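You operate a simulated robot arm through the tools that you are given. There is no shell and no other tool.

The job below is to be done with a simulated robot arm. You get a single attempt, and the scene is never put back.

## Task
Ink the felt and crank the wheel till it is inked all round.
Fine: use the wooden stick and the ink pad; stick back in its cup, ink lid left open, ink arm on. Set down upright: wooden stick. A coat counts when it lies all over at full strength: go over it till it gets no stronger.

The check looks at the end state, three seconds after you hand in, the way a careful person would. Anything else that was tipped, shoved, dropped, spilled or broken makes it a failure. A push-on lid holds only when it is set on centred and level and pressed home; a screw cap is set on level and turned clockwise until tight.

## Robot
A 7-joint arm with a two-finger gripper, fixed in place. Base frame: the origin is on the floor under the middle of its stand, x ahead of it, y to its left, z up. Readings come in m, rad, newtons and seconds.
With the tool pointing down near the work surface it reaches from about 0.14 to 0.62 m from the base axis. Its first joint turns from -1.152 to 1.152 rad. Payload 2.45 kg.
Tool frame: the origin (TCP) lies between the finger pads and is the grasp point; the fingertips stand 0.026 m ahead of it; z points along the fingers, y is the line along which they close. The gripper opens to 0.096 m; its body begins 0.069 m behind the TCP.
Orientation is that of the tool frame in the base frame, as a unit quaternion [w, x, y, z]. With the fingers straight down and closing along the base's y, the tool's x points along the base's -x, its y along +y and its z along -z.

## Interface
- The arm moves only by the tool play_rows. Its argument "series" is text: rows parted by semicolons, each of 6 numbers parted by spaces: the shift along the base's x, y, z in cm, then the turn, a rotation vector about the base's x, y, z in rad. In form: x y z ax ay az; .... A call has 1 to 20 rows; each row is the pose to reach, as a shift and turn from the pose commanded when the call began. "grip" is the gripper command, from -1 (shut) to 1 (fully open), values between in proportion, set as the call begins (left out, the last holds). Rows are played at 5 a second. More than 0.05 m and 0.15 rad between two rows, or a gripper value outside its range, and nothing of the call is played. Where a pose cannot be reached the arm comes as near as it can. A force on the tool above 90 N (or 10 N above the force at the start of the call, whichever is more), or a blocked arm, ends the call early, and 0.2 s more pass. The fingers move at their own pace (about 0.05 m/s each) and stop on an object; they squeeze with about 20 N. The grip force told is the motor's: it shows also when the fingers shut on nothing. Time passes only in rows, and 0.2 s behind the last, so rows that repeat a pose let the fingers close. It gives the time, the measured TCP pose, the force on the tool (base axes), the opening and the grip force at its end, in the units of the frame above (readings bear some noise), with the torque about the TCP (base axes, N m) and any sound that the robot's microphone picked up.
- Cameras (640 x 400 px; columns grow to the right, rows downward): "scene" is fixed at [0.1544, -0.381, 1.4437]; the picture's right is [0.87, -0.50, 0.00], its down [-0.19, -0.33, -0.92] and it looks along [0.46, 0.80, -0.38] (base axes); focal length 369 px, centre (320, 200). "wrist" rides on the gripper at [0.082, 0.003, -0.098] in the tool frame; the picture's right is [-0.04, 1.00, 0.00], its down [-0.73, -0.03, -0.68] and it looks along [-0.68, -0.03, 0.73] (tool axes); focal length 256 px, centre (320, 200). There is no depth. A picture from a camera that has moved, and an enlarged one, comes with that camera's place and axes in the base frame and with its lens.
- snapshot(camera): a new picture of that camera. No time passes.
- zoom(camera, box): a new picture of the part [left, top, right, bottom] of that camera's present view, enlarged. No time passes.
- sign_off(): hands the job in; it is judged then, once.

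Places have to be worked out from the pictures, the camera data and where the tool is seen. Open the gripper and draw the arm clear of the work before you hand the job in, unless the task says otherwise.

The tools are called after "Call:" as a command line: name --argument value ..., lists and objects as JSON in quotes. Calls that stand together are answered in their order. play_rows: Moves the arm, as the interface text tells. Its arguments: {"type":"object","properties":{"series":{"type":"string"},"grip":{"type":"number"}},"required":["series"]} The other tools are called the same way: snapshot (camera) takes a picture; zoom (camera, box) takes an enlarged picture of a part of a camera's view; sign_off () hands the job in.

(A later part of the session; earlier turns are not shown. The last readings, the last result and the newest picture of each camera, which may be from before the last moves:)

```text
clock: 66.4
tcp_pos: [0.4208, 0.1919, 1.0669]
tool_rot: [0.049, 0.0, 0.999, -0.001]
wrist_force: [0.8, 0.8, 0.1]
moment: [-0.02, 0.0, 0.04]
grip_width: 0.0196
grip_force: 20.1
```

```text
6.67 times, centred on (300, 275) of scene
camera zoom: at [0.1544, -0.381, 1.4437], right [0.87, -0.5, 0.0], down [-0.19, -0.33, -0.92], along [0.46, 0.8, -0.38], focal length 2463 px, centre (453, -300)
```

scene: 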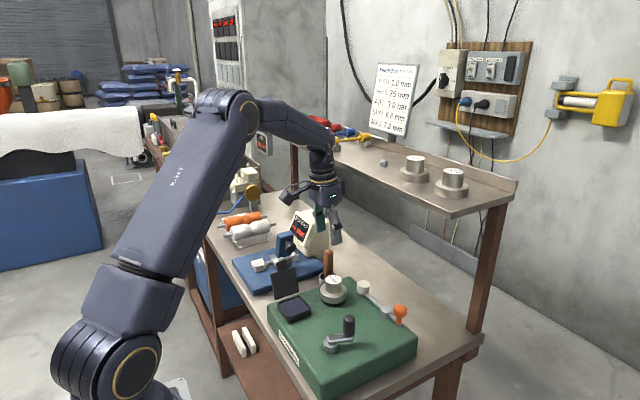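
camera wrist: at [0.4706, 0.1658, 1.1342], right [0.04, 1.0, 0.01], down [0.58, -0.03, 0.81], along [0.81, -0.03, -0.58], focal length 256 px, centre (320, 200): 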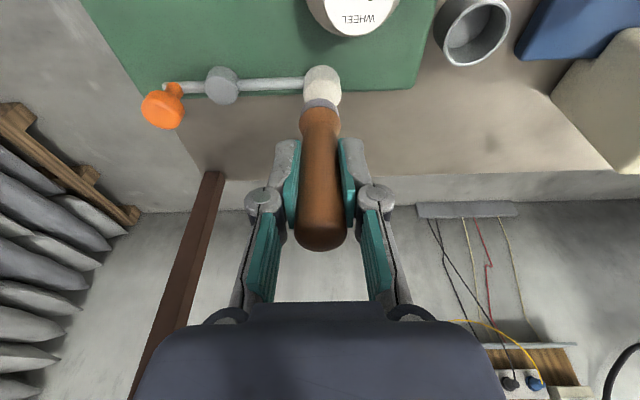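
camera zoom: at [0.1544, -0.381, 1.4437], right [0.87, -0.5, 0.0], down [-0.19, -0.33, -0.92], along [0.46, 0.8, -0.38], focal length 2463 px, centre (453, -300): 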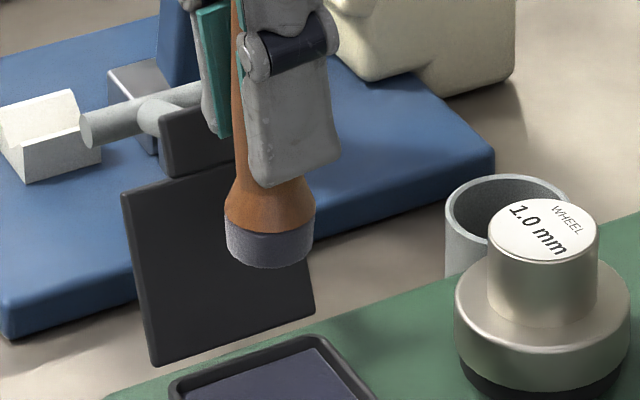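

The felt is barely changed compared with the same view before. I re-ink the tip with a light press and small rubs on the pad, then give the felt a longer rub.

Call:
play_rows --series "0 0 -3 0 0 0; 0 0 -5.5 0 0 0; 0 0 -6.2 0 0 0; 0 0 -6.5 0 0 0; 0 0 -6.6 0 0 0; 0.3 0 -6.6 0 0 0; 0 0 -6.6 0 0 0; -0.3 0 -6.6 0 0 0; 0 0.3 -6.6 0 0 0; 0 -0.3 -6.6 0 0 0; 0 0 -6.6 0 0 0"

Call:
zoom --camera "scene" --box '[260, 250, 340, 320]'

```text
clock: 68.8
tcp_pos: [0.4216, 0.1914, 1.0004]
tool_rot: [0.049, 0.001, 0.999, 0.0]
wrist_force: [0.0, -1.4, 0.1]
moment: [0.03, 0.01, -0.03]
grip_width: 0.0191
grip_force: 19.6
```

```text
5.71 times, centred on (300, 285) of scene
camera zoom: at [0.1544, -0.381, 1.4437], right [0.87, -0.5, 0.0], down [-0.19, -0.33, -0.92], along [0.46, 0.8, -0.38], focal length 2111 px, centre (434, -286)
```

zoom: 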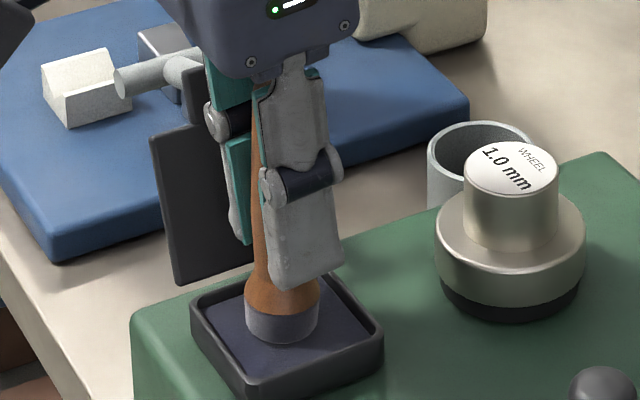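

The tip is freshly inked. I carry it back to just above the felt.

Call:
play_rows --series "0 0 3 0 0 0; 0 0 6 0 0 0; 0 0 9.5 0 0 0; 4 -1 11 0 -0.02 0; 8 -2 11 0 -0.05 0; 11.5 -2.6 11 0 -0.08 0; 12.5 -2.7 8.5 0 -0.1 0; 13.9 -2.7 6 0 -0.1 0; 15 -2.7 4 0 -0.1 0; 15 -2.7 3 0 -0.1 0; 15 -2.7 2.5 0 -0.1 0; 15 -2.7 2.2 0 -0.1 0"

Call:
zoom --camera "scene" --box '[350, 255, 390, 305]'

Call:
zoom --camera "wrist" --box '[260, 40, 380, 140]'

```text
clock: 71.4
tcp_pos: [0.5712, 0.1636, 1.0216]
tool_rot: [0.1, 0.0, 0.995, 0.0]
wrist_force: [0.3, 0.0, -0.4]
moment: [-0.02, 0.01, 0.0]
grip_width: 0.0194
grip_force: 20.0
```

```text
8.00 times, centred on (370, 280) of scene
camera zoom: at [0.1544, -0.381, 1.4437], right [0.87, -0.5, 0.0], down [-0.19, -0.33, -0.92], along [0.46, 0.8, -0.38], focal length 2956 px, centre (-80, -440)
```

zoom: 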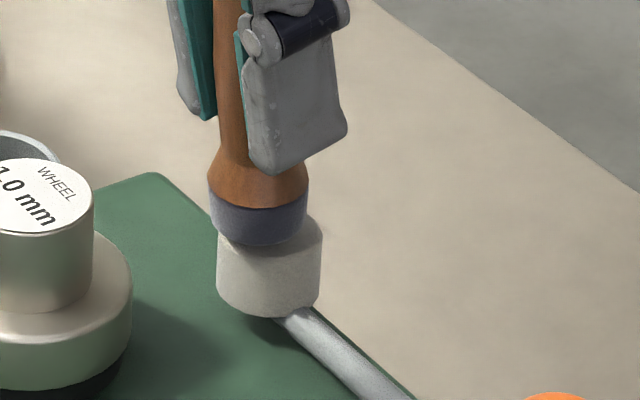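

```text
4.00 times, centred on (320, 90) of wrist
camera zoom: at [0.4708, 0.1662, 1.1024], right [0.04, 1.0, 0.01], down [0.58, -0.03, 0.81], along [0.81, -0.03, -0.58], focal length 1024 px, centre (320, 640)
```

zoom: 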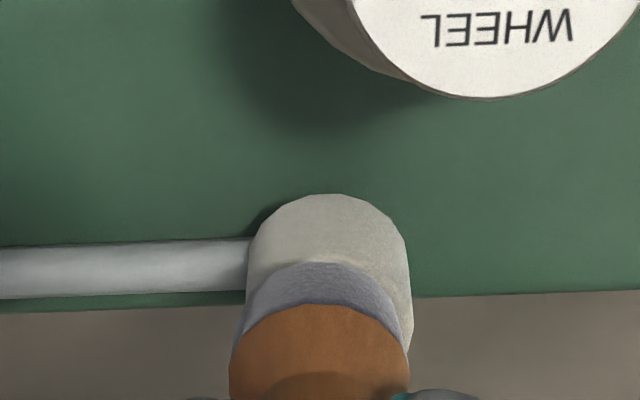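

The tip is about 3 mm short in x over the felt. I correct this and lower until there is light contact, then rub gently.

Call:
play_rows --series "0.3 0.15 0 0 0 0; 0.3 0.15 -0.2 0 0 0; 0.3 0.15 -0.35 0 0 0; 0.3 0.15 -0.35 0 0 0"

Call:
zoom --camera "scene" --box '[350, 255, 390, 305]'

```text
clock: 72.4
tcp_pos: [0.5733, 0.1647, 1.0194]
tool_rot: [0.1, 0.0, 0.995, 0.0]
wrist_force: [0.3, -0.4, 0.0]
moment: [0.0, -0.06, 0.0]
grip_width: 0.0197
grip_force: 20.3
```

```text
8.00 times, centred on (370, 280) of scene
camera zoom: at [0.1544, -0.381, 1.4437], right [0.87, -0.5, 0.0], down [-0.19, -0.33, -0.92], along [0.46, 0.8, -0.38], focal length 2956 px, centre (-80, -440)
```

zoom: 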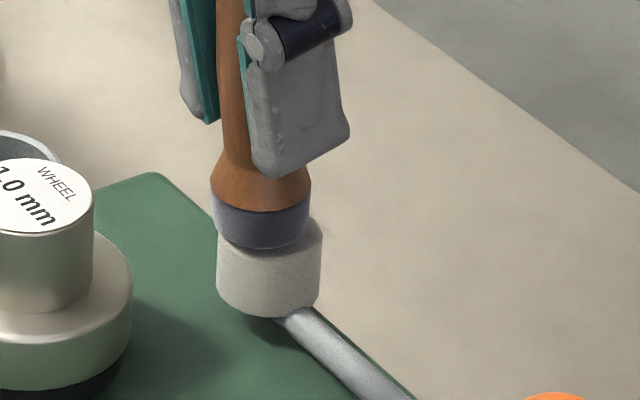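

Call:
play_rows --series "0.1 0 -0.1 0 0 0; 0.1 0 -0.2 0 0 0; 0.1 0 -0.2 0 0 0"

Call:
zoom --camera "scene" --box '[350, 255, 390, 305]'

```text
clock: 73.2
tcp_pos: [0.5757, 0.1662, 1.0173]
tool_rot: [0.1, 0.001, 0.995, -0.001]
wrist_force: [0.1, 0.4, -0.4]
moment: [0.03, -0.01, 0.03]
grip_width: 0.0195
grip_force: 19.7
```

```text
8.00 times, centred on (370, 280) of scene
camera zoom: at [0.1544, -0.381, 1.4437], right [0.87, -0.5, 0.0], down [-0.19, -0.33, -0.92], along [0.46, 0.8, -0.38], focal length 2956 px, centre (-80, -440)
```

zoom: 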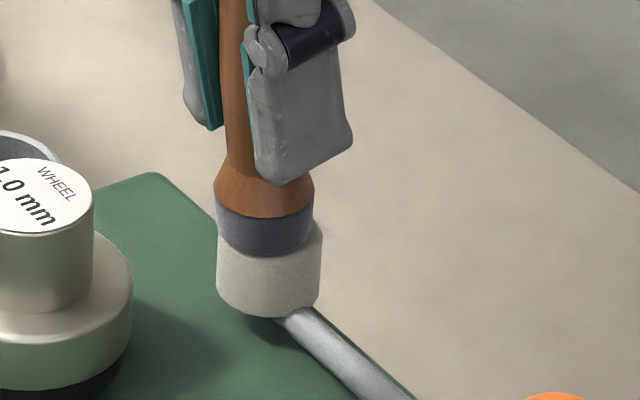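

Call:
play_rows --series "0 0 -0.1 0 0 0; 0 0 -0.2 0 0 0; 0 0 -0.2 0 0 0"

Call:
zoom --camera "scene" --box '[350, 270, 380, 300]'

```text
clock: 74.0
tcp_pos: [0.575, 0.1655, 1.0162]
tool_rot: [0.102, 0.001, 0.995, 0.001]
wrist_force: [-2.7, -1.8, 18.3]
moment: [-0.07, 0.17, -0.03]
grip_width: 0.0197
grip_force: 20.3
```

```text
13.33 times, centred on (365, 285) of scene
camera zoom: at [0.154, -0.3812, 1.4437], right [0.87, -0.5, 0.0], down [-0.19, -0.33, -0.92], along [0.46, 0.8, -0.38], focal length 4926 px, centre (-280, -933)
```

zoom: 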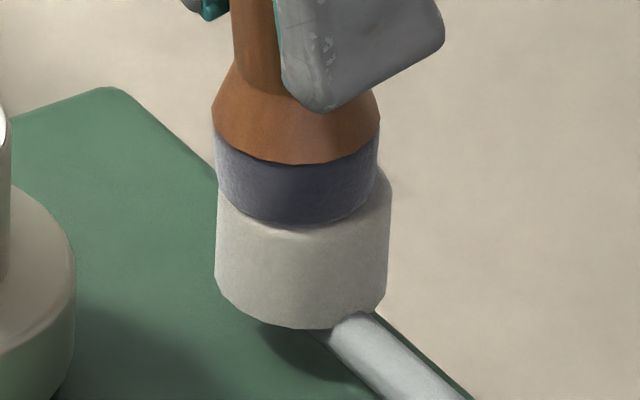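

This contact view (18 N) is a good baseline. I keep the same pose for about 3 seconds and compare the felt's shade with it.

Call:
play_rows --series "0 0 0 0 0 0; 0 0 0 0 0 0; 0 0 0 0 0 0; 0 0 0 0 0 0; 0 0 0 0 0 0; 0 0 0 0 0 0; 0 0 0 0 0 0; 0 0 0 0 0 0; 0 0 0 0 0 0; 0 0 0 0 0 0; 0 0 0 0 0 0; 0 0 0 0 0 0; 0 0 0 0 0 0; 0 0 0 0 0 0; 0 0 0 0 0 0; 0 0 0 0 0 0"

Call:
zoom --camera "scene" --box '[350, 270, 380, 300]'

```text
clock: 77.4
tcp_pos: [0.5737, 0.1651, 1.0158]
tool_rot: [0.1, 0.0, 0.995, 0.0]
wrist_force: [0.8, 1.1, 15.2]
moment: [0.03, 0.02, -0.02]
grip_width: 0.0195
grip_force: 19.9
```

```text
13.33 times, centred on (365, 285) of scene
camera zoom: at [0.1542, -0.3811, 1.4437], right [0.87, -0.5, 0.0], down [-0.19, -0.33, -0.92], along [0.46, 0.8, -0.38], focal length 4926 px, centre (-280, -933)
```

zoom: 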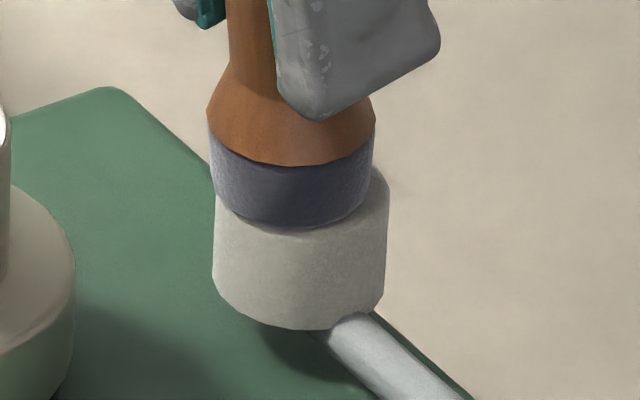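

Holding still adds nothing visible. I try several separate dabs on the felt and compare again in the same pose.

Call:
play_rows --series "0 0 0.5 0 0 0; 0 0 0.6 0 0 0; 0 0 0.1 0 0 0; 0 0 0 0 0 0; 0 0 0.6 0 0 0; 0 0 0.6 0 0 0; 0 0 0.1 0 0 0; 0 0 0 0 0 0; 0 0 0.6 0 0 0; 0 0 0.6 0 0 0; 0 0 0.1 0 0 0; 0 0 0 0 0 0; 0 0 0.6 0 0 0; 0 0 0.6 0 0 0; 0 0 0.1 0 0 0; 0 0 0 0 0 0; 0 0 0 0 0 0"

Call:
zoom --camera "scene" --box '[350, 270, 380, 300]'

```text
clock: 81.0
tcp_pos: [0.5759, 0.1659, 1.0152]
tool_rot: [0.1, 0.0, 0.995, -0.001]
wrist_force: [0.3, -0.6, -0.3]
moment: [0.01, 0.04, -0.05]
grip_width: 0.0192
grip_force: 20.4
```

```text
13.33 times, centred on (365, 285) of scene
camera zoom: at [0.1544, -0.381, 1.4437], right [0.87, -0.5, 0.0], down [-0.19, -0.33, -0.92], along [0.46, 0.8, -0.38], focal length 4926 px, centre (-280, -933)
```

zoom: 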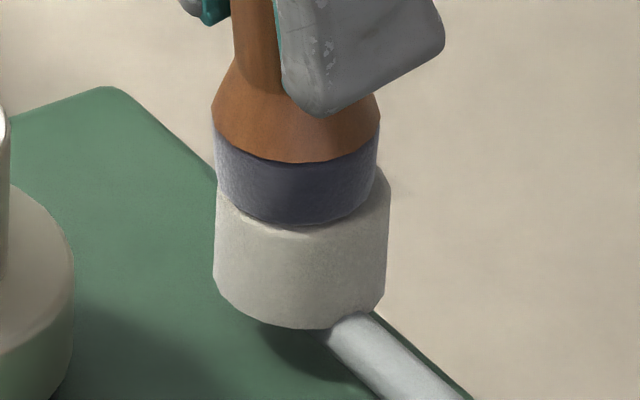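

The side looks the same. I lift and move aside to see the felt's top face.

Call:
play_rows --series "0 0 1 0 0 0; -1 0 3 0 0 0; -2 2.5 4 0 0 0; -2 4.5 4 0 0 0; -2 4.5 4 0 0 0"

Call:
zoom --camera "scene" --box '[350, 270, 380, 300]'

Call:
zoom --camera "wrist" --box '[220, 40, 340, 140]'

```text
clock: 82.2
tcp_pos: [0.5549, 0.2107, 1.0568]
tool_rot: [0.099, 0.0, 0.995, 0.0]
wrist_force: [0.0, -1.0, -0.3]
moment: [-0.02, 0.0, -0.01]
grip_width: 0.0195
grip_force: 19.7
```

```text
13.33 times, centred on (365, 285) of scene
camera zoom: at [0.1544, -0.381, 1.4437], right [0.87, -0.5, 0.0], down [-0.19, -0.33, -0.92], along [0.46, 0.8, -0.38], focal length 4926 px, centre (-280, -933)
```

zoom: 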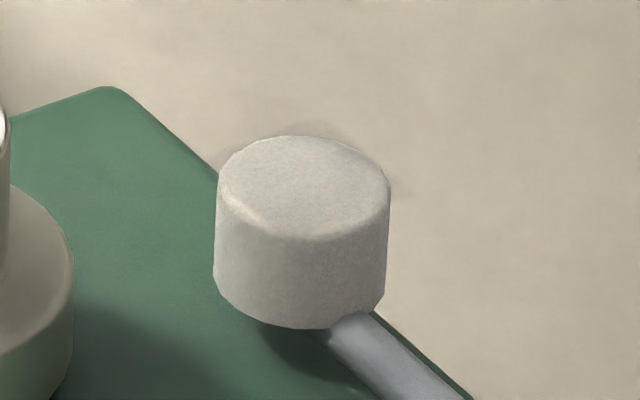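

```text
4.00 times, centred on (280, 90) of wrist
camera zoom: at [0.4541, 0.2128, 1.1356], right [0.04, 1.0, 0.01], down [0.58, -0.03, 0.81], along [0.81, -0.03, -0.58], focal length 1024 px, centre (480, 640)
```

zoom: 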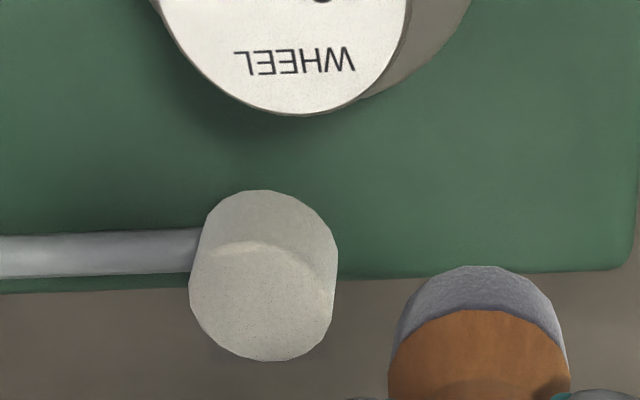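

I see faint specks on the felt now, so I zoom in further to check.

Call:
zoom --camera "wrist" --box '[260, 80, 310, 135]'

Call:
zoom --camera "scene" --box '[357, 278, 371, 296]'

```text
7.27 times, centred on (285, 108) of wrist
camera zoom: at [0.4541, 0.2128, 1.1356], right [0.04, 1.0, 0.01], down [0.58, -0.03, 0.81], along [0.81, -0.03, -0.58], focal length 1862 px, centre (574, 873)
```

zoom: 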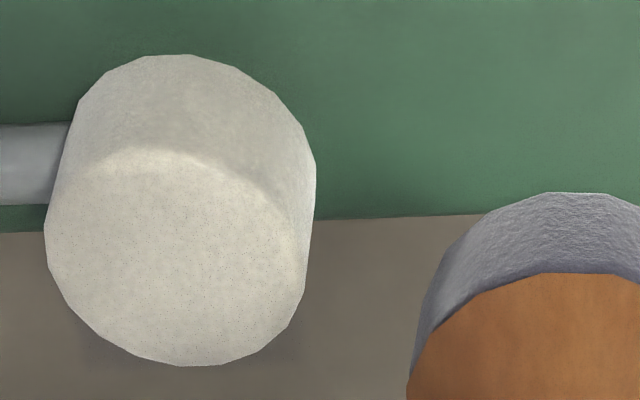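

```text
16.00 times, centred on (364, 287) of scene
camera zoom: at [0.1544, -0.381, 1.4437], right [0.87, -0.5, 0.0], down [-0.19, -0.33, -0.92], along [0.46, 0.8, -0.38], focal length 5911 px, centre (-384, -1192)
```

zoom: 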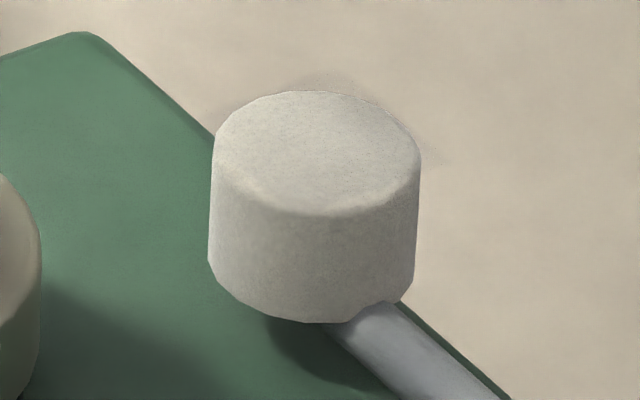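

No clear ink patch so far; the felt may need real wiping strokes. I go back onto its top with firm contact and rub to and fro along y.

Call:
play_rows --series "0 -2.5 0 0 0 0; 2 -4.5 -1 0 0 0; 2 -4.5 -3 0 0 0; 2 -4.5 -4 0 0 0; 2 -4.5 -4.25 0 0 0; 2 -4.2 -4.25 0 0 0; 2 -3.9 -4.25 0 0 0; 2 -4.2 -4.25 0 0 0; 2 -4.5 -4.25 0 0 0; 2 -4.8 -4.25 0 0 0; 2 -5.1 -4.25 0 0 0; 2 -4.8 -4.25 0 0 0; 2 -4.5 -4.25 0 0 0; 2 -4.2 -4.25 0 0 0; 2 -3.9 -4.25 0 0 0; 2 -4.2 -4.25 0 0 0; 2 -4.5 -4.25 0 0 0"

Call:
zoom --camera "scene" --box '[350, 270, 380, 300]'

```text
clock: 85.8
tcp_pos: [0.5752, 0.1665, 1.0134]
tool_rot: [0.1, 0.0, 0.995, 0.0]
wrist_force: [0.6, 4.1, 11.7]
moment: [0.21, 0.05, 0.02]
grip_width: 0.0195
grip_force: 20.0
```

```text
13.33 times, centred on (365, 285) of scene
camera zoom: at [0.1542, -0.3809, 1.4437], right [0.87, -0.5, 0.0], down [-0.19, -0.33, -0.92], along [0.46, 0.8, -0.38], focal length 4926 px, centre (-280, -933)
```

zoom: 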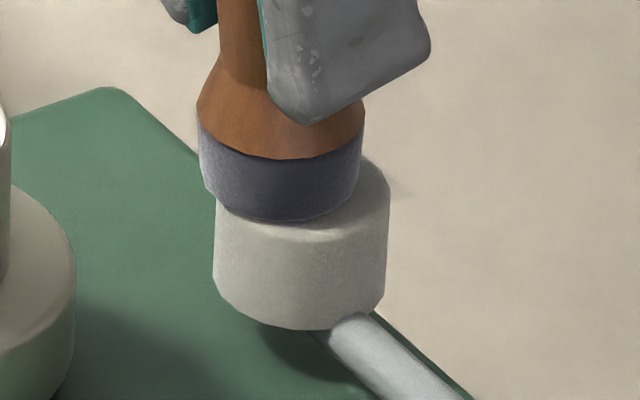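

Still no visible change. Perhaps the tip is only partly loaded, so I return to the pad and check carefully whether the tip keeps darkening with longer contact.

Call:
play_rows --series "0 0 1 0 0 0; -1 0 3.5 0 0 0; -3 0.5 6 0 0.02 0; -6.5 1 7 0 0.05 0; -10.3 2 7 0 0.08 0; -14 2.5 7 0 0.1 0; -15.4 2.5 5.5 0 0.1 0; -15.4 2.5 3.5 0 0.1 0; -15.4 2.5 3.5 0 0.1 0"

Call:
zoom --camera "scene" --box '[280, 260, 310, 290]'

Call:
zoom --camera "scene" --box '[350, 270, 380, 300]'

Call:
snapshot --camera "wrist"

```text
clock: 87.8
tcp_pos: [0.4223, 0.1898, 1.0471]
tool_rot: [0.05, 0.001, 0.999, 0.0]
wrist_force: [0.9, 0.3, -0.6]
moment: [-0.02, 0.0, 0.04]
grip_width: 0.0195
grip_force: 20.3
```

```text
13.33 times, centred on (295, 275) of scene
camera zoom: at [0.1544, -0.381, 1.4437], right [0.87, -0.5, 0.0], down [-0.19, -0.33, -0.92], along [0.46, 0.8, -0.38], focal length 4926 px, centre (653, -800)
```

zoom: 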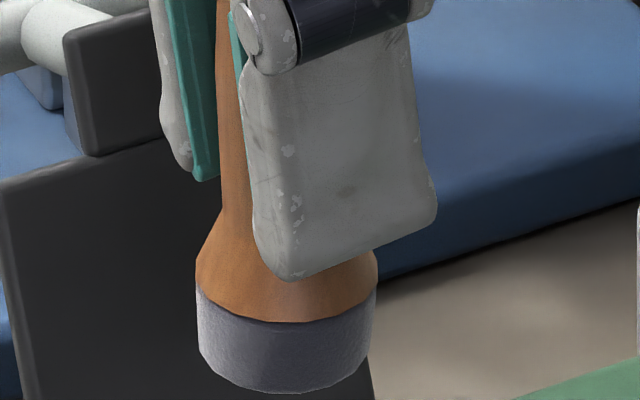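

```text
13.33 times, centred on (365, 285) of scene
camera zoom: at [0.1544, -0.381, 1.4437], right [0.87, -0.5, 0.0], down [-0.19, -0.33, -0.92], along [0.46, 0.8, -0.38], focal length 4926 px, centre (-280, -933)
```

zoom: 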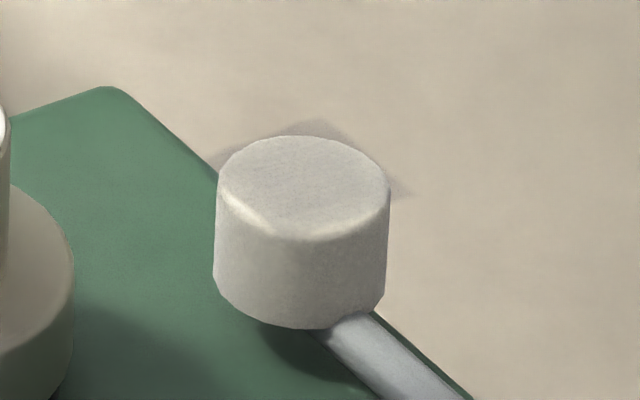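

```text
taken
camera wrist: at [0.3291, 0.1932, 1.1376], right [0.04, 1.0, 0.0], down [0.66, -0.03, 0.75], along [0.75, -0.03, -0.66], focal length 256 px, centre (320, 200)
```

wrist: 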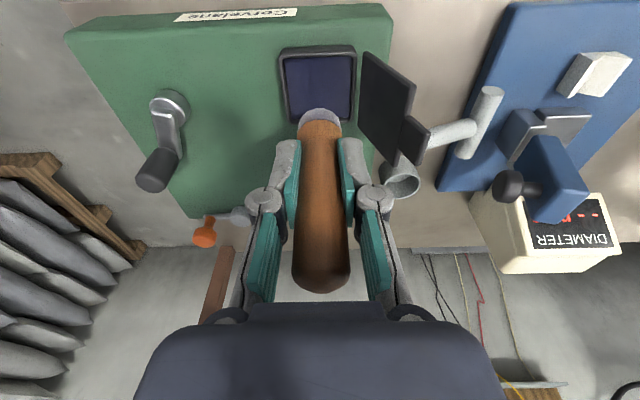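

The felt might be slowly darkening, but I need a sharper comparison. I zoom into small patches of the felt top, the felt side and the pad as colour references.

Call:
zoom --camera "scene" --box '[361, 280, 367, 284]'

Call:
zoom --camera "scene" --box '[360, 288, 366, 292]'

Call:
zoom --camera "scene" --box '[330, 278, 336, 282]'

```text
16.00 times, centred on (364, 282) of scene
camera zoom: at [0.1544, -0.381, 1.4437], right [0.87, -0.5, 0.0], down [-0.19, -0.33, -0.92], along [0.46, 0.8, -0.38], focal length 5911 px, centre (-384, -1112)
```

zoom: 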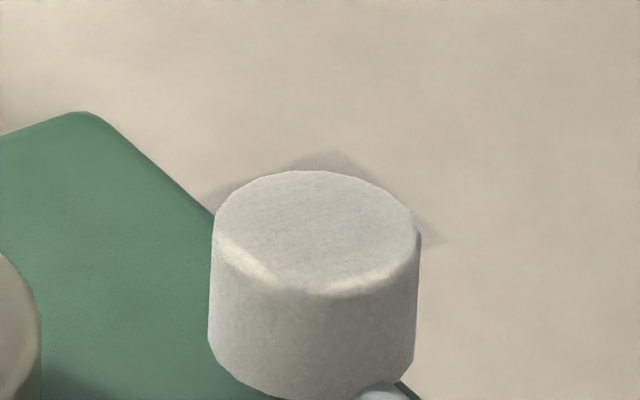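

```text
16.00 times, centred on (363, 290) of scene
camera zoom: at [0.1544, -0.381, 1.4437], right [0.87, -0.5, 0.0], down [-0.19, -0.33, -0.92], along [0.46, 0.8, -0.38], focal length 5911 px, centre (-368, -1240)
```

zoom: 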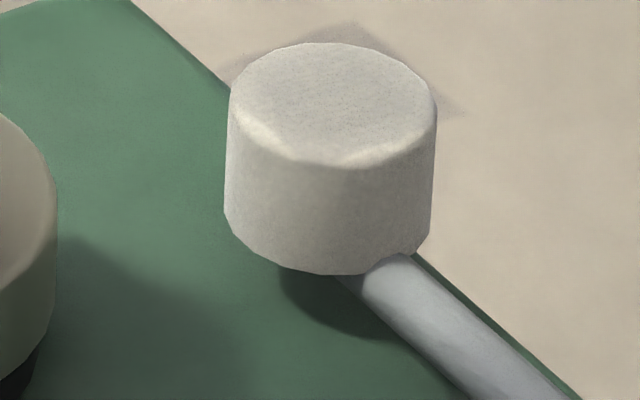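

```text
16.00 times, centred on (333, 280) of scene
camera zoom: at [0.1544, -0.381, 1.4437], right [0.87, -0.5, 0.0], down [-0.19, -0.33, -0.92], along [0.46, 0.8, -0.38], focal length 5911 px, centre (112, -1080)
```

zoom: 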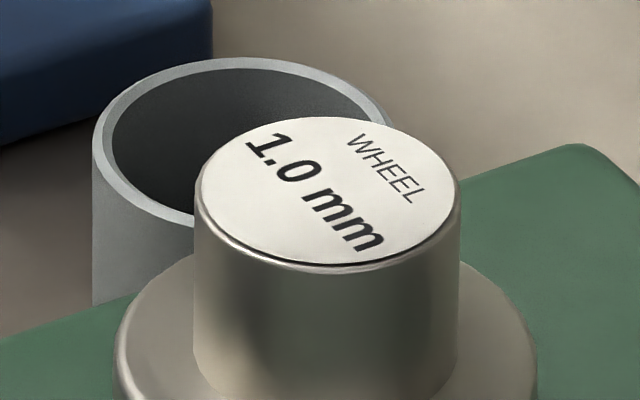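

The top face now looks slightly greyer than its cream edge, so ink does go on, but slowly. I press the tip on the pad again for longer and watch its shade.

Call:
play_rows --series "0 0 -2.5 0 0 0; 0 0 -4.5 0 0 0; 0 0 -5.2 0 0 0; 0 0 -5.6 0 0 0; 0 0 -5.8 0 0 0; 0 0 -5.8 0 0 0; 0 0 -5.8 0 0 0; 0 0 -5.8 0 0 0; 0 0 -5.8 0 0 0; 0 0 -5.8 0 0 0; 0 0 -5.8 0 0 0; 0 0 -5.8 0 0 0; 0 0 -5.8 0 0 0; 0 0 -5.8 0 0 0; 0 0 -5.8 0 0 0; 0 0 -5.8 0 0 0; 0 0 -5.8 0 0 0; 0 0 -5.8 0 0 0; 0 0 -5.8 0 0 0; 0 0 -5.8 0 0 0"

Call:
zoom --camera "scene" --box '[280, 280, 310, 310]'

```text
clock: 92.0
tcp_pos: [0.4206, 0.1913, 0.991]
tool_rot: [0.051, 0.001, 0.999, 0.001]
wrist_force: [3.6, 1.3, 25.9]
moment: [0.1, -0.38, 0.03]
grip_width: 0.0193
grip_force: 20.0
```

```text
13.33 times, centred on (295, 295) of scene
camera zoom: at [0.1541, -0.3811, 1.4437], right [0.87, -0.5, 0.0], down [-0.19, -0.33, -0.92], along [0.46, 0.8, -0.38], focal length 4926 px, centre (653, -1067)
```

zoom: 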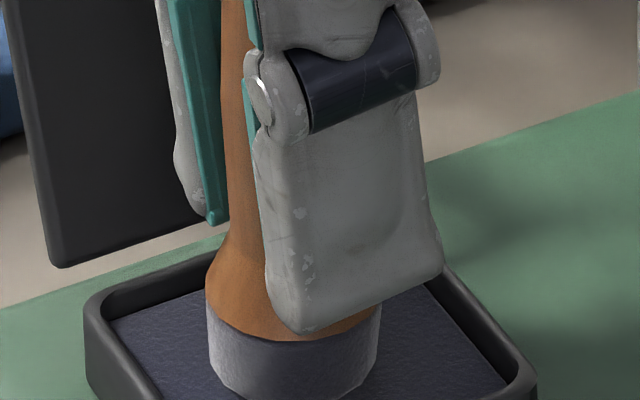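

The fingers have slid down to the tip's collar. While the stick stands on the pad I loosen the grip slightly so it can stand straight, then I will re-grip higher.

Call:
play_rows --series "0 0 0.2 0 0 0; 0 0 0.2 0 0 0; 0 0 0.2 0 0 0" --grip -0.3

Call:
zoom --camera "scene" --box '[270, 240, 330, 310]'

Call:
zoom --camera "wrist" --box '[240, 70, 400, 300]'

```text
clock: 92.8
tcp_pos: [0.419, 0.1897, 0.992]
tool_rot: [0.049, -0.001, 0.999, 0.001]
wrist_force: [-0.4, -0.6, -0.7]
moment: [0.0, -0.02, 0.04]
grip_width: 0.0338
grip_force: 0.1
```

```text
5.71 times, centred on (300, 275) of scene
camera zoom: at [0.1544, -0.381, 1.4437], right [0.87, -0.5, 0.0], down [-0.19, -0.33, -0.92], along [0.46, 0.8, -0.38], focal length 2111 px, centre (434, -229)
```

zoom: 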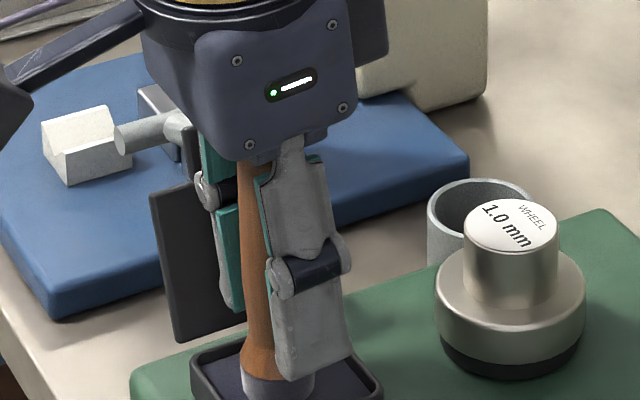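

```text
1.74 times, centred on (320, 185) of wrist
camera zoom: at [0.3287, 0.1933, 1.0812], right [0.04, 1.0, 0.0], down [0.66, -0.03, 0.75], along [0.75, -0.03, -0.66], focal length 445 px, centre (320, 226)
```

zoom: 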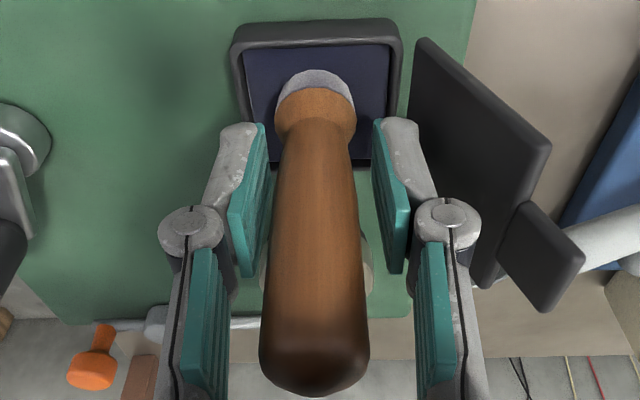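

The stick stands on the pad by itself. I raise the hand 2.2 cm and re-grip the handle higher.

Call:
play_rows --series "0 0 0.6 0 0 0; 0 0 1.2 0 0 0; 0 0 1.8 0 0 0; 0 0 2.2 0 0 0; 0 0 2.2 0 0 0"

Call:
play_rows --series "0 0 0 0 0 0; 0 0 0 0 0 0; 0 0 0 0 0 0; 0 0 0 0 0 0" --grip -1

Call:
zoom --camera "scene" --box '[270, 240, 330, 310]'

Call:
zoom --camera "wrist" --box '[240, 40, 400, 270]'

```text
clock: 94.0
tcp_pos: [0.4208, 0.1896, 1.0133]
tool_rot: [0.049, 0.001, 0.999, 0.0]
wrist_force: [0.3, 0.3, 0.9]
moment: [-0.02, -0.01, 0.0]
grip_width: 0.0337
grip_force: 0.0
```

```text
clock: 95.0
tcp_pos: [0.4206, 0.1913, 1.0134]
tool_rot: [0.049, 0.001, 0.999, 0.0]
wrist_force: [-0.1, 0.6, -0.3]
moment: [-0.01, 0.02, -0.02]
grip_width: 0.0199
grip_force: 20.0
```

```text
5.71 times, centred on (300, 275) of scene
camera zoom: at [0.1544, -0.381, 1.4437], right [0.87, -0.5, 0.0], down [-0.19, -0.33, -0.92], along [0.46, 0.8, -0.38], focal length 2111 px, centre (434, -229)
```

zoom: 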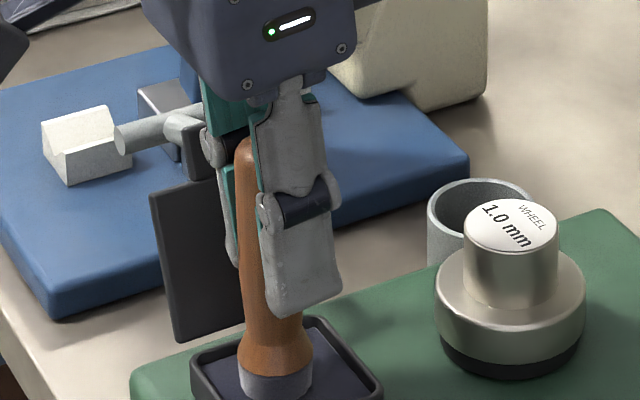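

```text
1.74 times, centred on (320, 155) of wrist
camera zoom: at [0.3291, 0.1939, 1.103], right [0.04, 1.0, 0.0], down [0.66, -0.03, 0.75], along [0.75, -0.03, -0.66], focal length 445 px, centre (320, 278)
```

zoom: 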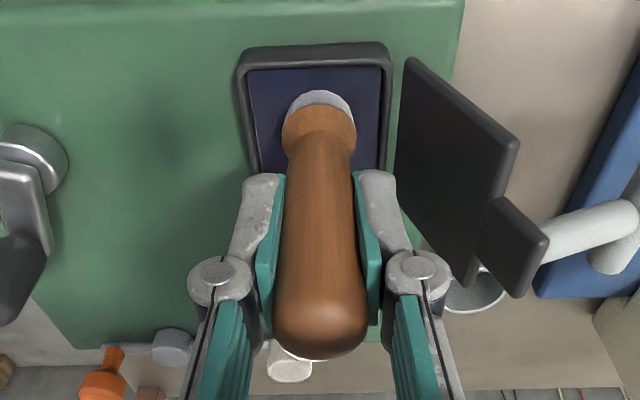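

The stick is re-gripped about 7.4 cm above its tip. Now I do a full trip: press on the pad, carry over, and press on the felt.

Call:
play_rows --series "0 0 -0.15 0 0 0; 0.3 0 -0.15 0 0 0; -0.3 0 -0.15 0 0 0; 0 0 -0.15 0 0 0; 0 0 3 0 0 0; 0 0 7 0 0 0; 0 0 10 0 0 0; 4 -1 11 0 -0.02 0; 8 -2 11 0 -0.05 0; 11.5 -2.6 11 0 -0.08 0; 12.5 -2.7 8.5 0 -0.1 0; 13.9 -2.7 6 0 -0.1 0; 15 -2.6 4 0 -0.1 0; 15 -2.6 2.8 0 -0.1 0; 15 -2.6 2.8 0 -0.1 0"

Call:
zoom --camera "scene" --box '[350, 255, 390, 305]'

Call:
zoom --camera "wrist" --box '[260, 40, 380, 140]'

```text
clock: 98.2
tcp_pos: [0.572, 0.1639, 1.0418]
tool_rot: [0.1, 0.0, 0.995, 0.0]
wrist_force: [-0.3, 0.6, -0.9]
moment: [-0.02, 0.0, 0.01]
grip_width: 0.0199
grip_force: 19.6
```

```text
8.00 times, centred on (370, 280) of scene
camera zoom: at [0.1544, -0.381, 1.4437], right [0.87, -0.5, 0.0], down [-0.19, -0.33, -0.92], along [0.46, 0.8, -0.38], focal length 2956 px, centre (-80, -440)
```

zoom: 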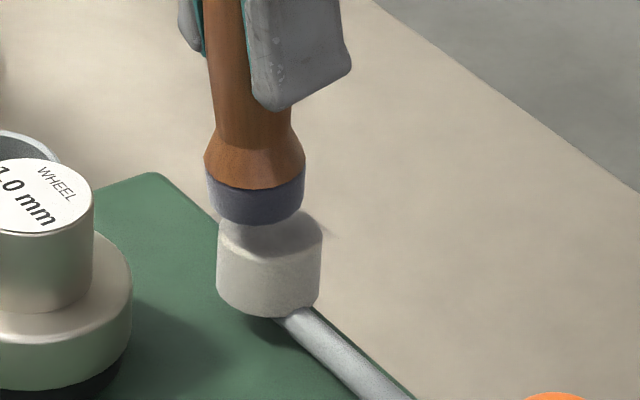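

```text
4.00 times, centred on (320, 90) of wrist
camera zoom: at [0.4714, 0.1672, 1.1215], right [0.04, 1.0, 0.01], down [0.58, -0.03, 0.81], along [0.81, -0.03, -0.58], focal length 1024 px, centre (320, 640)
```

zoom: 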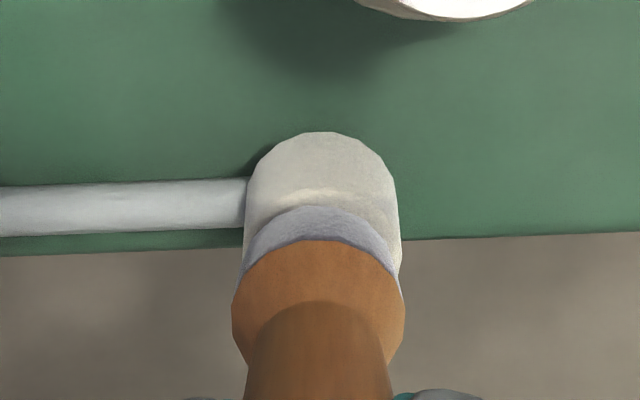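

The tip is about 4 mm short again. I correct x and press onto the felt with several slow dabs.

Call:
play_rows --series "0.4 0 -0.5 0 0 0; 0.4 0 -0.9 0 0 0; 0.4 0 -1.1 0 0 0; 0.4 0 -1.25 0 0 0; 0.4 0 -1.4 0 0 0; 0.4 0 -1.4 0 0 0; 0.4 0 -1.4 0 0 0; 0.4 0 -1.4 0 0 0"

Call:
zoom --camera "scene" --box '[350, 255, 390, 305]'

```text
clock: 100.0
tcp_pos: [0.5757, 0.1644, 1.0294]
tool_rot: [0.101, 0.002, 0.995, 0.0]
wrist_force: [1.4, 1.0, 18.8]
moment: [0.03, 0.0, -0.02]
grip_width: 0.0201
grip_force: 19.6
```

```text
8.00 times, centred on (370, 280) of scene
camera zoom: at [0.1541, -0.3811, 1.4437], right [0.87, -0.5, 0.0], down [-0.19, -0.33, -0.92], along [0.46, 0.8, -0.38], focal length 2956 px, centre (-80, -440)
```

zoom: 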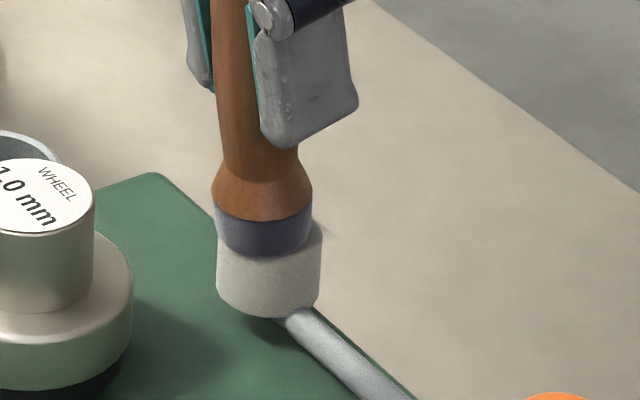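

I return to exactly the pre-press pose, to compare the felt with the picture just before this press.

Call:
play_rows --series "0 0 0.5 0 0 0; -0.4 0 1.4 0 0 0; -0.4 0 1.4 0 0 0"

Call:
zoom --camera "scene" --box '[350, 255, 390, 305]'

Call:
zoom --camera "wrist" --box '[260, 40, 380, 140]'

```text
clock: 100.8
tcp_pos: [0.5703, 0.1636, 1.0417]
tool_rot: [0.099, 0.0, 0.995, 0.0]
wrist_force: [0.6, 0.4, -0.5]
moment: [0.0, 0.01, -0.03]
grip_width: 0.0199
grip_force: 20.3
```

```text
8.00 times, centred on (370, 280) of scene
camera zoom: at [0.1544, -0.381, 1.4437], right [0.87, -0.5, 0.0], down [-0.19, -0.33, -0.92], along [0.46, 0.8, -0.38], focal length 2956 px, centre (-80, -440)
```

zoom: 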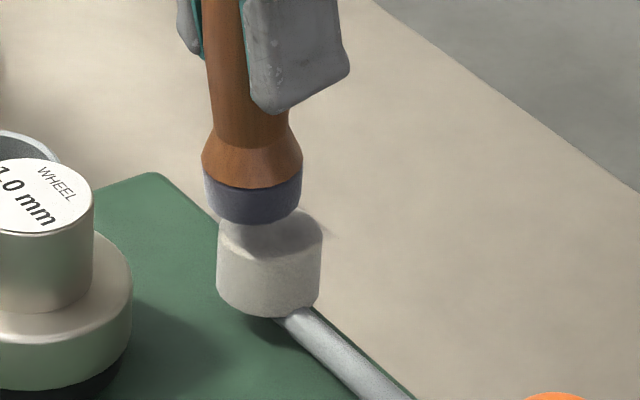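

```text
4.00 times, centred on (320, 90) of wrist
camera zoom: at [0.4708, 0.1669, 1.1213], right [0.04, 1.0, 0.01], down [0.59, -0.03, 0.81], along [0.81, -0.03, -0.59], focal length 1024 px, centre (320, 640)
```

zoom: 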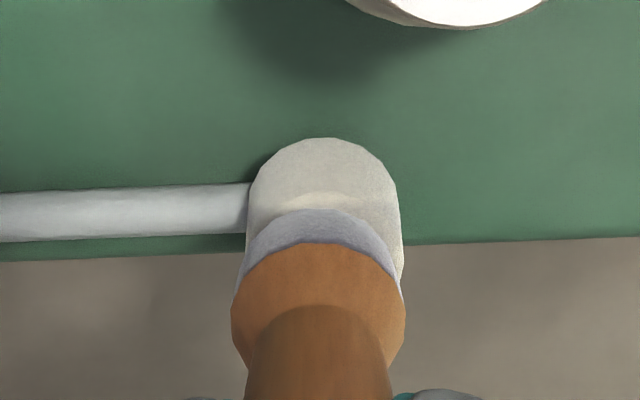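

I go back over the pad and take the very same zoom as at the start and at 47 s, to judge the felt's tone with the hand away.

Call:
play_rows --series "-1 0 2.5 0 0 0; -3 0.5 5 0 0.02 0; -6.5 1 6 0 0.05 0; -10.3 2 6 0 0.08 0; -13.8 2.6 6 0 0.1 0; -15 2.6 4 0 0.1 0; -15 2.6 2 0 0.1 0; -15 2.6 2 0 0.1 0"

Call:
zoom --camera "scene" --box '[265, 260, 425, 360]'

Call:
zoom --camera "scene" --box '[310, 240, 410, 330]'

```text
clock: 102.6
tcp_pos: [0.4206, 0.1897, 1.0635]
tool_rot: [0.05, 0.0, 0.999, -0.001]
wrist_force: [0.2, -0.5, -0.9]
moment: [0.02, -0.04, 0.02]
grip_width: 0.0199
grip_force: 19.8
```

```text
4.00 times, centred on (345, 310) of scene
camera zoom: at [0.1544, -0.381, 1.4437], right [0.87, -0.5, 0.0], down [-0.19, -0.33, -0.92], along [0.46, 0.8, -0.38], focal length 1478 px, centre (220, -240)
```

zoom: 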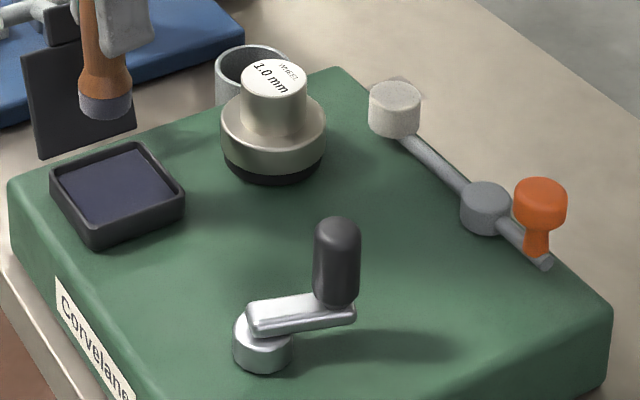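

```text
4.44 times, centred on (360, 285) of scene
camera zoom: at [0.1544, -0.381, 1.4437], right [0.87, -0.5, 0.0], down [-0.19, -0.33, -0.92], along [0.46, 0.8, -0.38], focal length 1642 px, centre (142, -178)
```

zoom: 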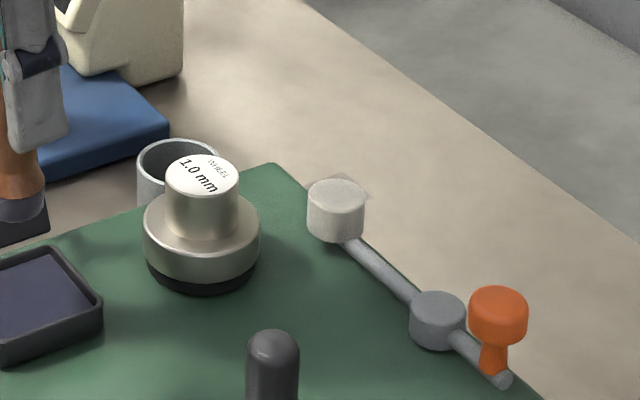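

Now I see it: a faint translucent film is building up on the felt's top, so the ink transfers slowly. I make longer trips, starting with a thorough rub on the pad and then carrying to the felt.

Call:
play_rows --series "0 0 -3 0 0 0; 0 0 -4.6 0 0 0; 0 0 -5 0 0 0; 0 0 -5.15 0 0 0; 0.4 0 -5.15 0 0 0; 0 0.4 -5.15 0 0 0; -0.4 0 -5.15 0 0 0; 0 -0.4 -5.15 0 0 0; 0 0 -5.15 0 0 0; 0 0 -2 0 0 0; 0 0 2 0 0 0; 0 0 5.5 0 0 0; 4 -1 6.2 0 -0.02 0; 8 -2 6.2 0 -0.05 0; 11.5 -2.6 6.2 0 -0.08 0; 12.7 -2.6 3.5 0 -0.1 0; 14.3 -2.6 1 0 -0.1 0; 15.4 -2.6 -1 0 -0.1 0; 15.4 -2.6 -2.4 0 -0.1 0; 15.4 -2.6 -3 0 -0.1 0"

Call:
play_rows --series "0 0 -0.3 0 0 0; 0 0 -0.45 0 0 0; 0 0.3 -0.45 0 0 0; 0 0 -0.45 0 0 0; 0 -0.3 -0.45 0 0 0; 0 0 -0.45 0 0 0; 0.2 0 -0.45 0 0 0; 0 0 -0.45 0 0 0; -0.2 0 -0.45 0 0 0; 0 0 -0.45 0 0 0; 0 0.3 -0.45 0 0 0; 0 0 -0.45 0 0 0; 0 -0.3 -0.45 0 0 0; 0 0 -0.45 0 0 0"

Call:
zoom --camera "scene" --box '[350, 255, 390, 305]'

```text
clock: 106.8
tcp_pos: [0.5739, 0.1634, 1.0325]
tool_rot: [0.101, 0.001, 0.995, 0.0]
wrist_force: [0.5, -0.2, -0.8]
moment: [-0.01, 0.07, -0.05]
grip_width: 0.0199
grip_force: 19.9
```

```text
clock: 109.8
tcp_pos: [0.574, 0.1632, 1.027]
tool_rot: [0.1, 0.001, 0.995, 0.0]
wrist_force: [0.1, 2.0, 12.9]
moment: [0.12, -0.03, -0.03]
grip_width: 0.0201
grip_force: 19.9
```

```text
8.00 times, centred on (370, 280) of scene
camera zoom: at [0.1542, -0.381, 1.4437], right [0.87, -0.5, 0.0], down [-0.19, -0.33, -0.92], along [0.46, 0.8, -0.38], focal length 2956 px, centre (-80, -440)
```

zoom: 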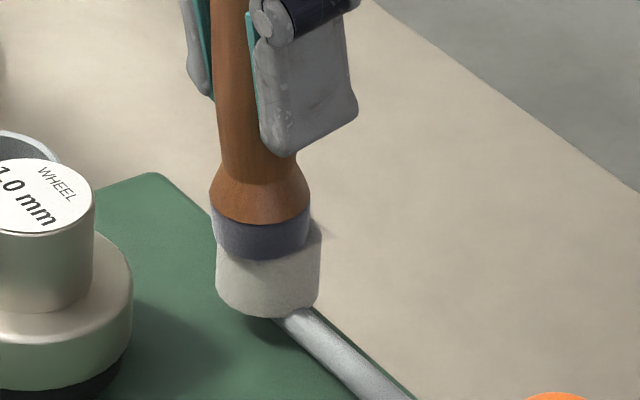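

I lift and move aside to judge the film on the felt.

Call:
play_rows --series "0 0 1 0 0 0; -1 0 3 0 0 0; -2 2.5 4 0 0 0; -2 4.5 4 0 0 0; -2 4.5 4 0 0 0"

Call:
zoom --camera "scene" --box '[350, 270, 380, 300]'

Call:
zoom --camera "wrist" --box '[230, 50, 330, 140]'

```text
clock: 111.0
tcp_pos: [0.5535, 0.2081, 1.0664]
tool_rot: [0.099, 0.0, 0.995, 0.001]
wrist_force: [-0.6, -0.1, 0.6]
moment: [-0.03, -0.02, 0.0]
grip_width: 0.02
grip_force: 20.0
```

```text
13.33 times, centred on (365, 285) of scene
camera zoom: at [0.1544, -0.381, 1.4437], right [0.87, -0.5, 0.0], down [-0.19, -0.33, -0.92], along [0.46, 0.8, -0.38], focal length 4926 px, centre (-280, -933)
```

zoom: 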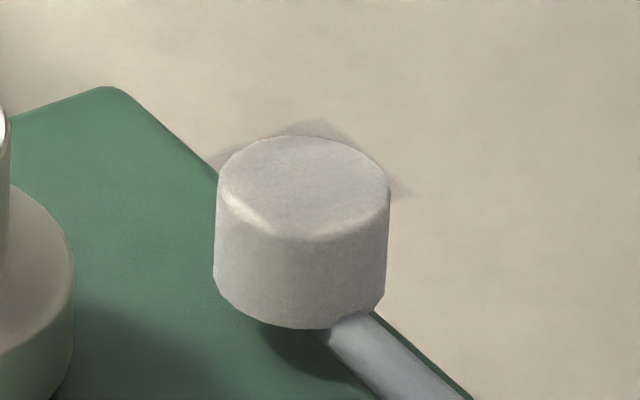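

```text
4.44 times, centred on (280, 95) of wrist
camera zoom: at [0.4541, 0.2118, 1.1465], right [0.04, 1.0, 0.01], down [0.58, -0.03, 0.81], along [0.81, -0.03, -0.58], focal length 1138 px, centre (498, 667)
```

zoom: 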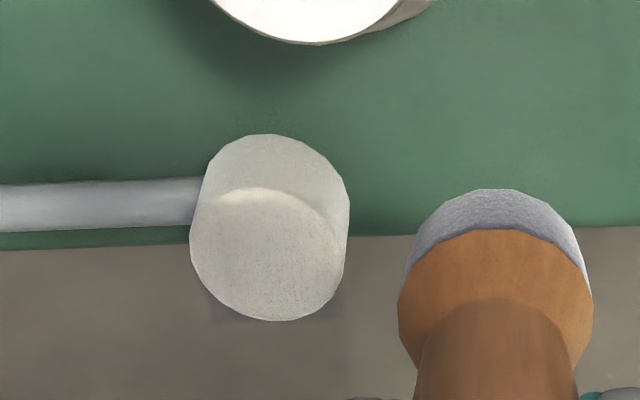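

A bluish, nearly square film is clearly forming on the felt top, at maybe 10–15 % strength. To learn what builds it fastest, I first hold a static press for 3 s and compare in this same pose.

Call:
play_rows --series "0 -2.5 0 0 0 0; 2 -4.5 -1 0 0 0; 2 -4.5 -3.2 0 0 0; 2 -4.5 -3.9 0 0 0; 2 -4.5 -4.15 0 0 0; 2 -4.5 -4.15 0 0 0; 2 -4.5 -4.15 0 0 0; 2 -4.5 -4.15 0 0 0; 2 -4.5 -4.15 0 0 0; 2 -4.5 -4.15 0 0 0; 2 -4.5 -4.15 0 0 0; 2 -4.5 -4.15 0 0 0; 2 -4.5 -4.15 0 0 0; 2 -4.5 -4.15 0 0 0; 2 -4.5 -4.15 0 0 0; 2 -4.5 -4.15 0 0 0; 2 -4.5 -4.15 0 0 0; 2 -4.5 -4.15 0 0 0; 2 -4.5 -4.15 0 0 0; 2 -4.5 -4.15 0 0 0"

Call:
play_rows --series "0 0 1 0 0 0; -1 0 3 0 0 0; -2 2.5 4.15 0 0 0; -2 4.5 4.15 0 0 0; -2 4.5 4.15 0 0 0"

Call:
zoom --camera "scene" --box '[350, 270, 380, 300]'

Call:
zoom --camera "wrist" --box '[230, 50, 330, 140]'

```text
clock: 115.2
tcp_pos: [0.5761, 0.1646, 1.0273]
tool_rot: [0.1, 0.0, 0.995, 0.0]
wrist_force: [1.0, 0.3, 18.3]
moment: [0.04, 0.0, 0.01]
grip_width: 0.0198
grip_force: 19.7
```

```text
clock: 116.4
tcp_pos: [0.5553, 0.2087, 1.0677]
tool_rot: [0.099, 0.0, 0.995, 0.0]
wrist_force: [0.0, 0.4, -0.2]
moment: [-0.03, 0.02, 0.02]
grip_width: 0.02
grip_force: 19.9
```

```text
13.33 times, centred on (365, 285) of scene
camera zoom: at [0.1544, -0.381, 1.4437], right [0.87, -0.5, 0.0], down [-0.19, -0.33, -0.92], along [0.46, 0.8, -0.38], focal length 4926 px, centre (-280, -933)
```

zoom: 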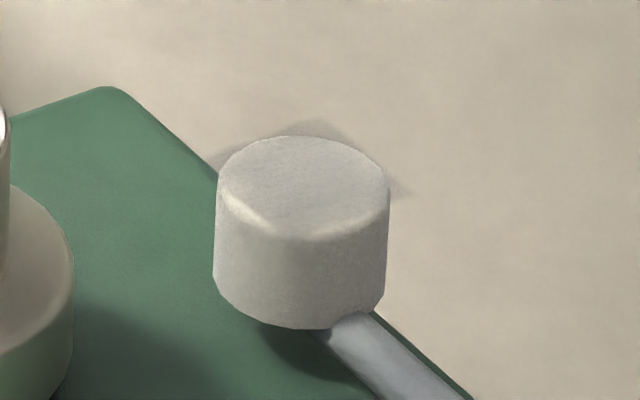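

```text
4.44 times, centred on (280, 95) of wrist
camera zoom: at [0.4554, 0.2122, 1.1471], right [0.04, 1.0, 0.01], down [0.58, -0.03, 0.81], along [0.81, -0.03, -0.59], focal length 1138 px, centre (498, 667)
```

zoom: 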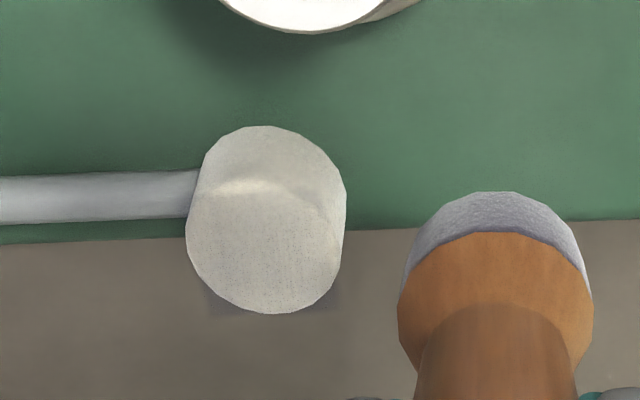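

A slight gain from holding. Now the same length of time with continuous rubbing, for comparison.

Call:
play_rows --series "0 -2.5 0 0 0 0; 2 -4.5 -1 0 0 0; 2 -4.5 -3.2 0 0 0; 2 -4.5 -3.9 0 0 0; 2 -4.5 -4.2 0 0 0; 2 -3.9 -4.2 0 0 0; 2 -4.5 -4.2 0 0 0; 2 -5.1 -4.2 0 0 0; 2 -4.5 -4.2 0 0 0; 2 -3.9 -4.2 0 0 0; 2 -4.5 -4.2 0 0 0; 2 -5.1 -4.2 0 0 0; 2 -4.5 -4.2 0 0 0; 2 -3.9 -4.2 0 0 0; 2 -4.5 -4.2 0 0 0; 2 -5.1 -4.2 0 0 0; 2 -4.5 -4.2 0 0 0; 2 -3.9 -4.2 0 0 0; 2 -4.5 -4.2 0 0 0; 2 -4.5 -4.2 0 0 0"

Call:
play_rows --series "0 0 1 0 0 0; -1 0 3 0 0 0; -2 2.5 4.2 0 0 0; -2 4.5 4.2 0 0 0; -2 4.5 4.2 0 0 0"

Call:
zoom --camera "scene" --box '[350, 270, 380, 300]'

Call:
zoom --camera "wrist" --box '[230, 50, 330, 140]'

```text
clock: 120.6
tcp_pos: [0.5743, 0.1643, 1.0241]
tool_rot: [0.099, 0.001, 0.995, -0.001]
wrist_force: [0.9, 0.8, 3.6]
moment: [0.12, 0.05, 0.04]
grip_width: 0.0201
grip_force: 19.4
```

```text
clock: 121.8
tcp_pos: [0.5573, 0.21, 1.0662]
tool_rot: [0.099, 0.001, 0.995, 0.0]
wrist_force: [0.1, -0.1, 0.0]
moment: [0.0, 0.03, -0.02]
grip_width: 0.0202
grip_force: 19.7
```

```text
13.33 times, centred on (365, 285) of scene
camera zoom: at [0.1544, -0.381, 1.4437], right [0.87, -0.5, 0.0], down [-0.19, -0.33, -0.92], along [0.46, 0.8, -0.38], focal length 4926 px, centre (-280, -933)
```

zoom: 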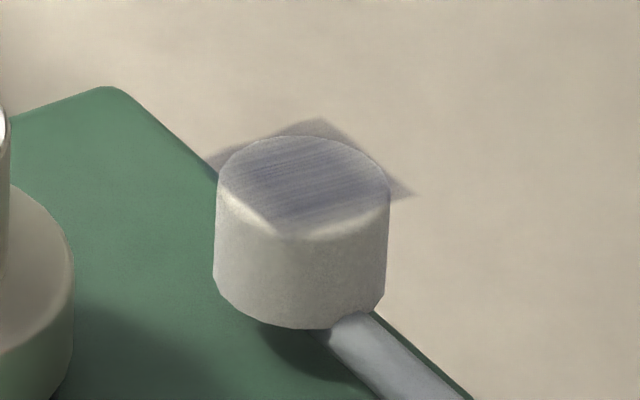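

```text
4.44 times, centred on (280, 95) of wrist
camera zoom: at [0.4562, 0.2124, 1.1451], right [0.04, 1.0, 0.01], down [0.58, -0.03, 0.81], along [0.81, -0.03, -0.59], focal length 1138 px, centre (498, 667)
```

zoom: 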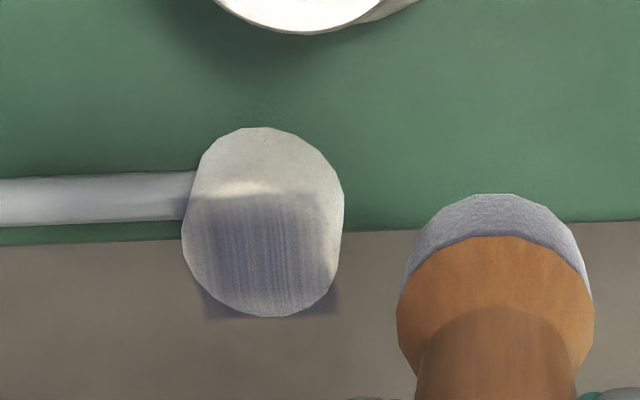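

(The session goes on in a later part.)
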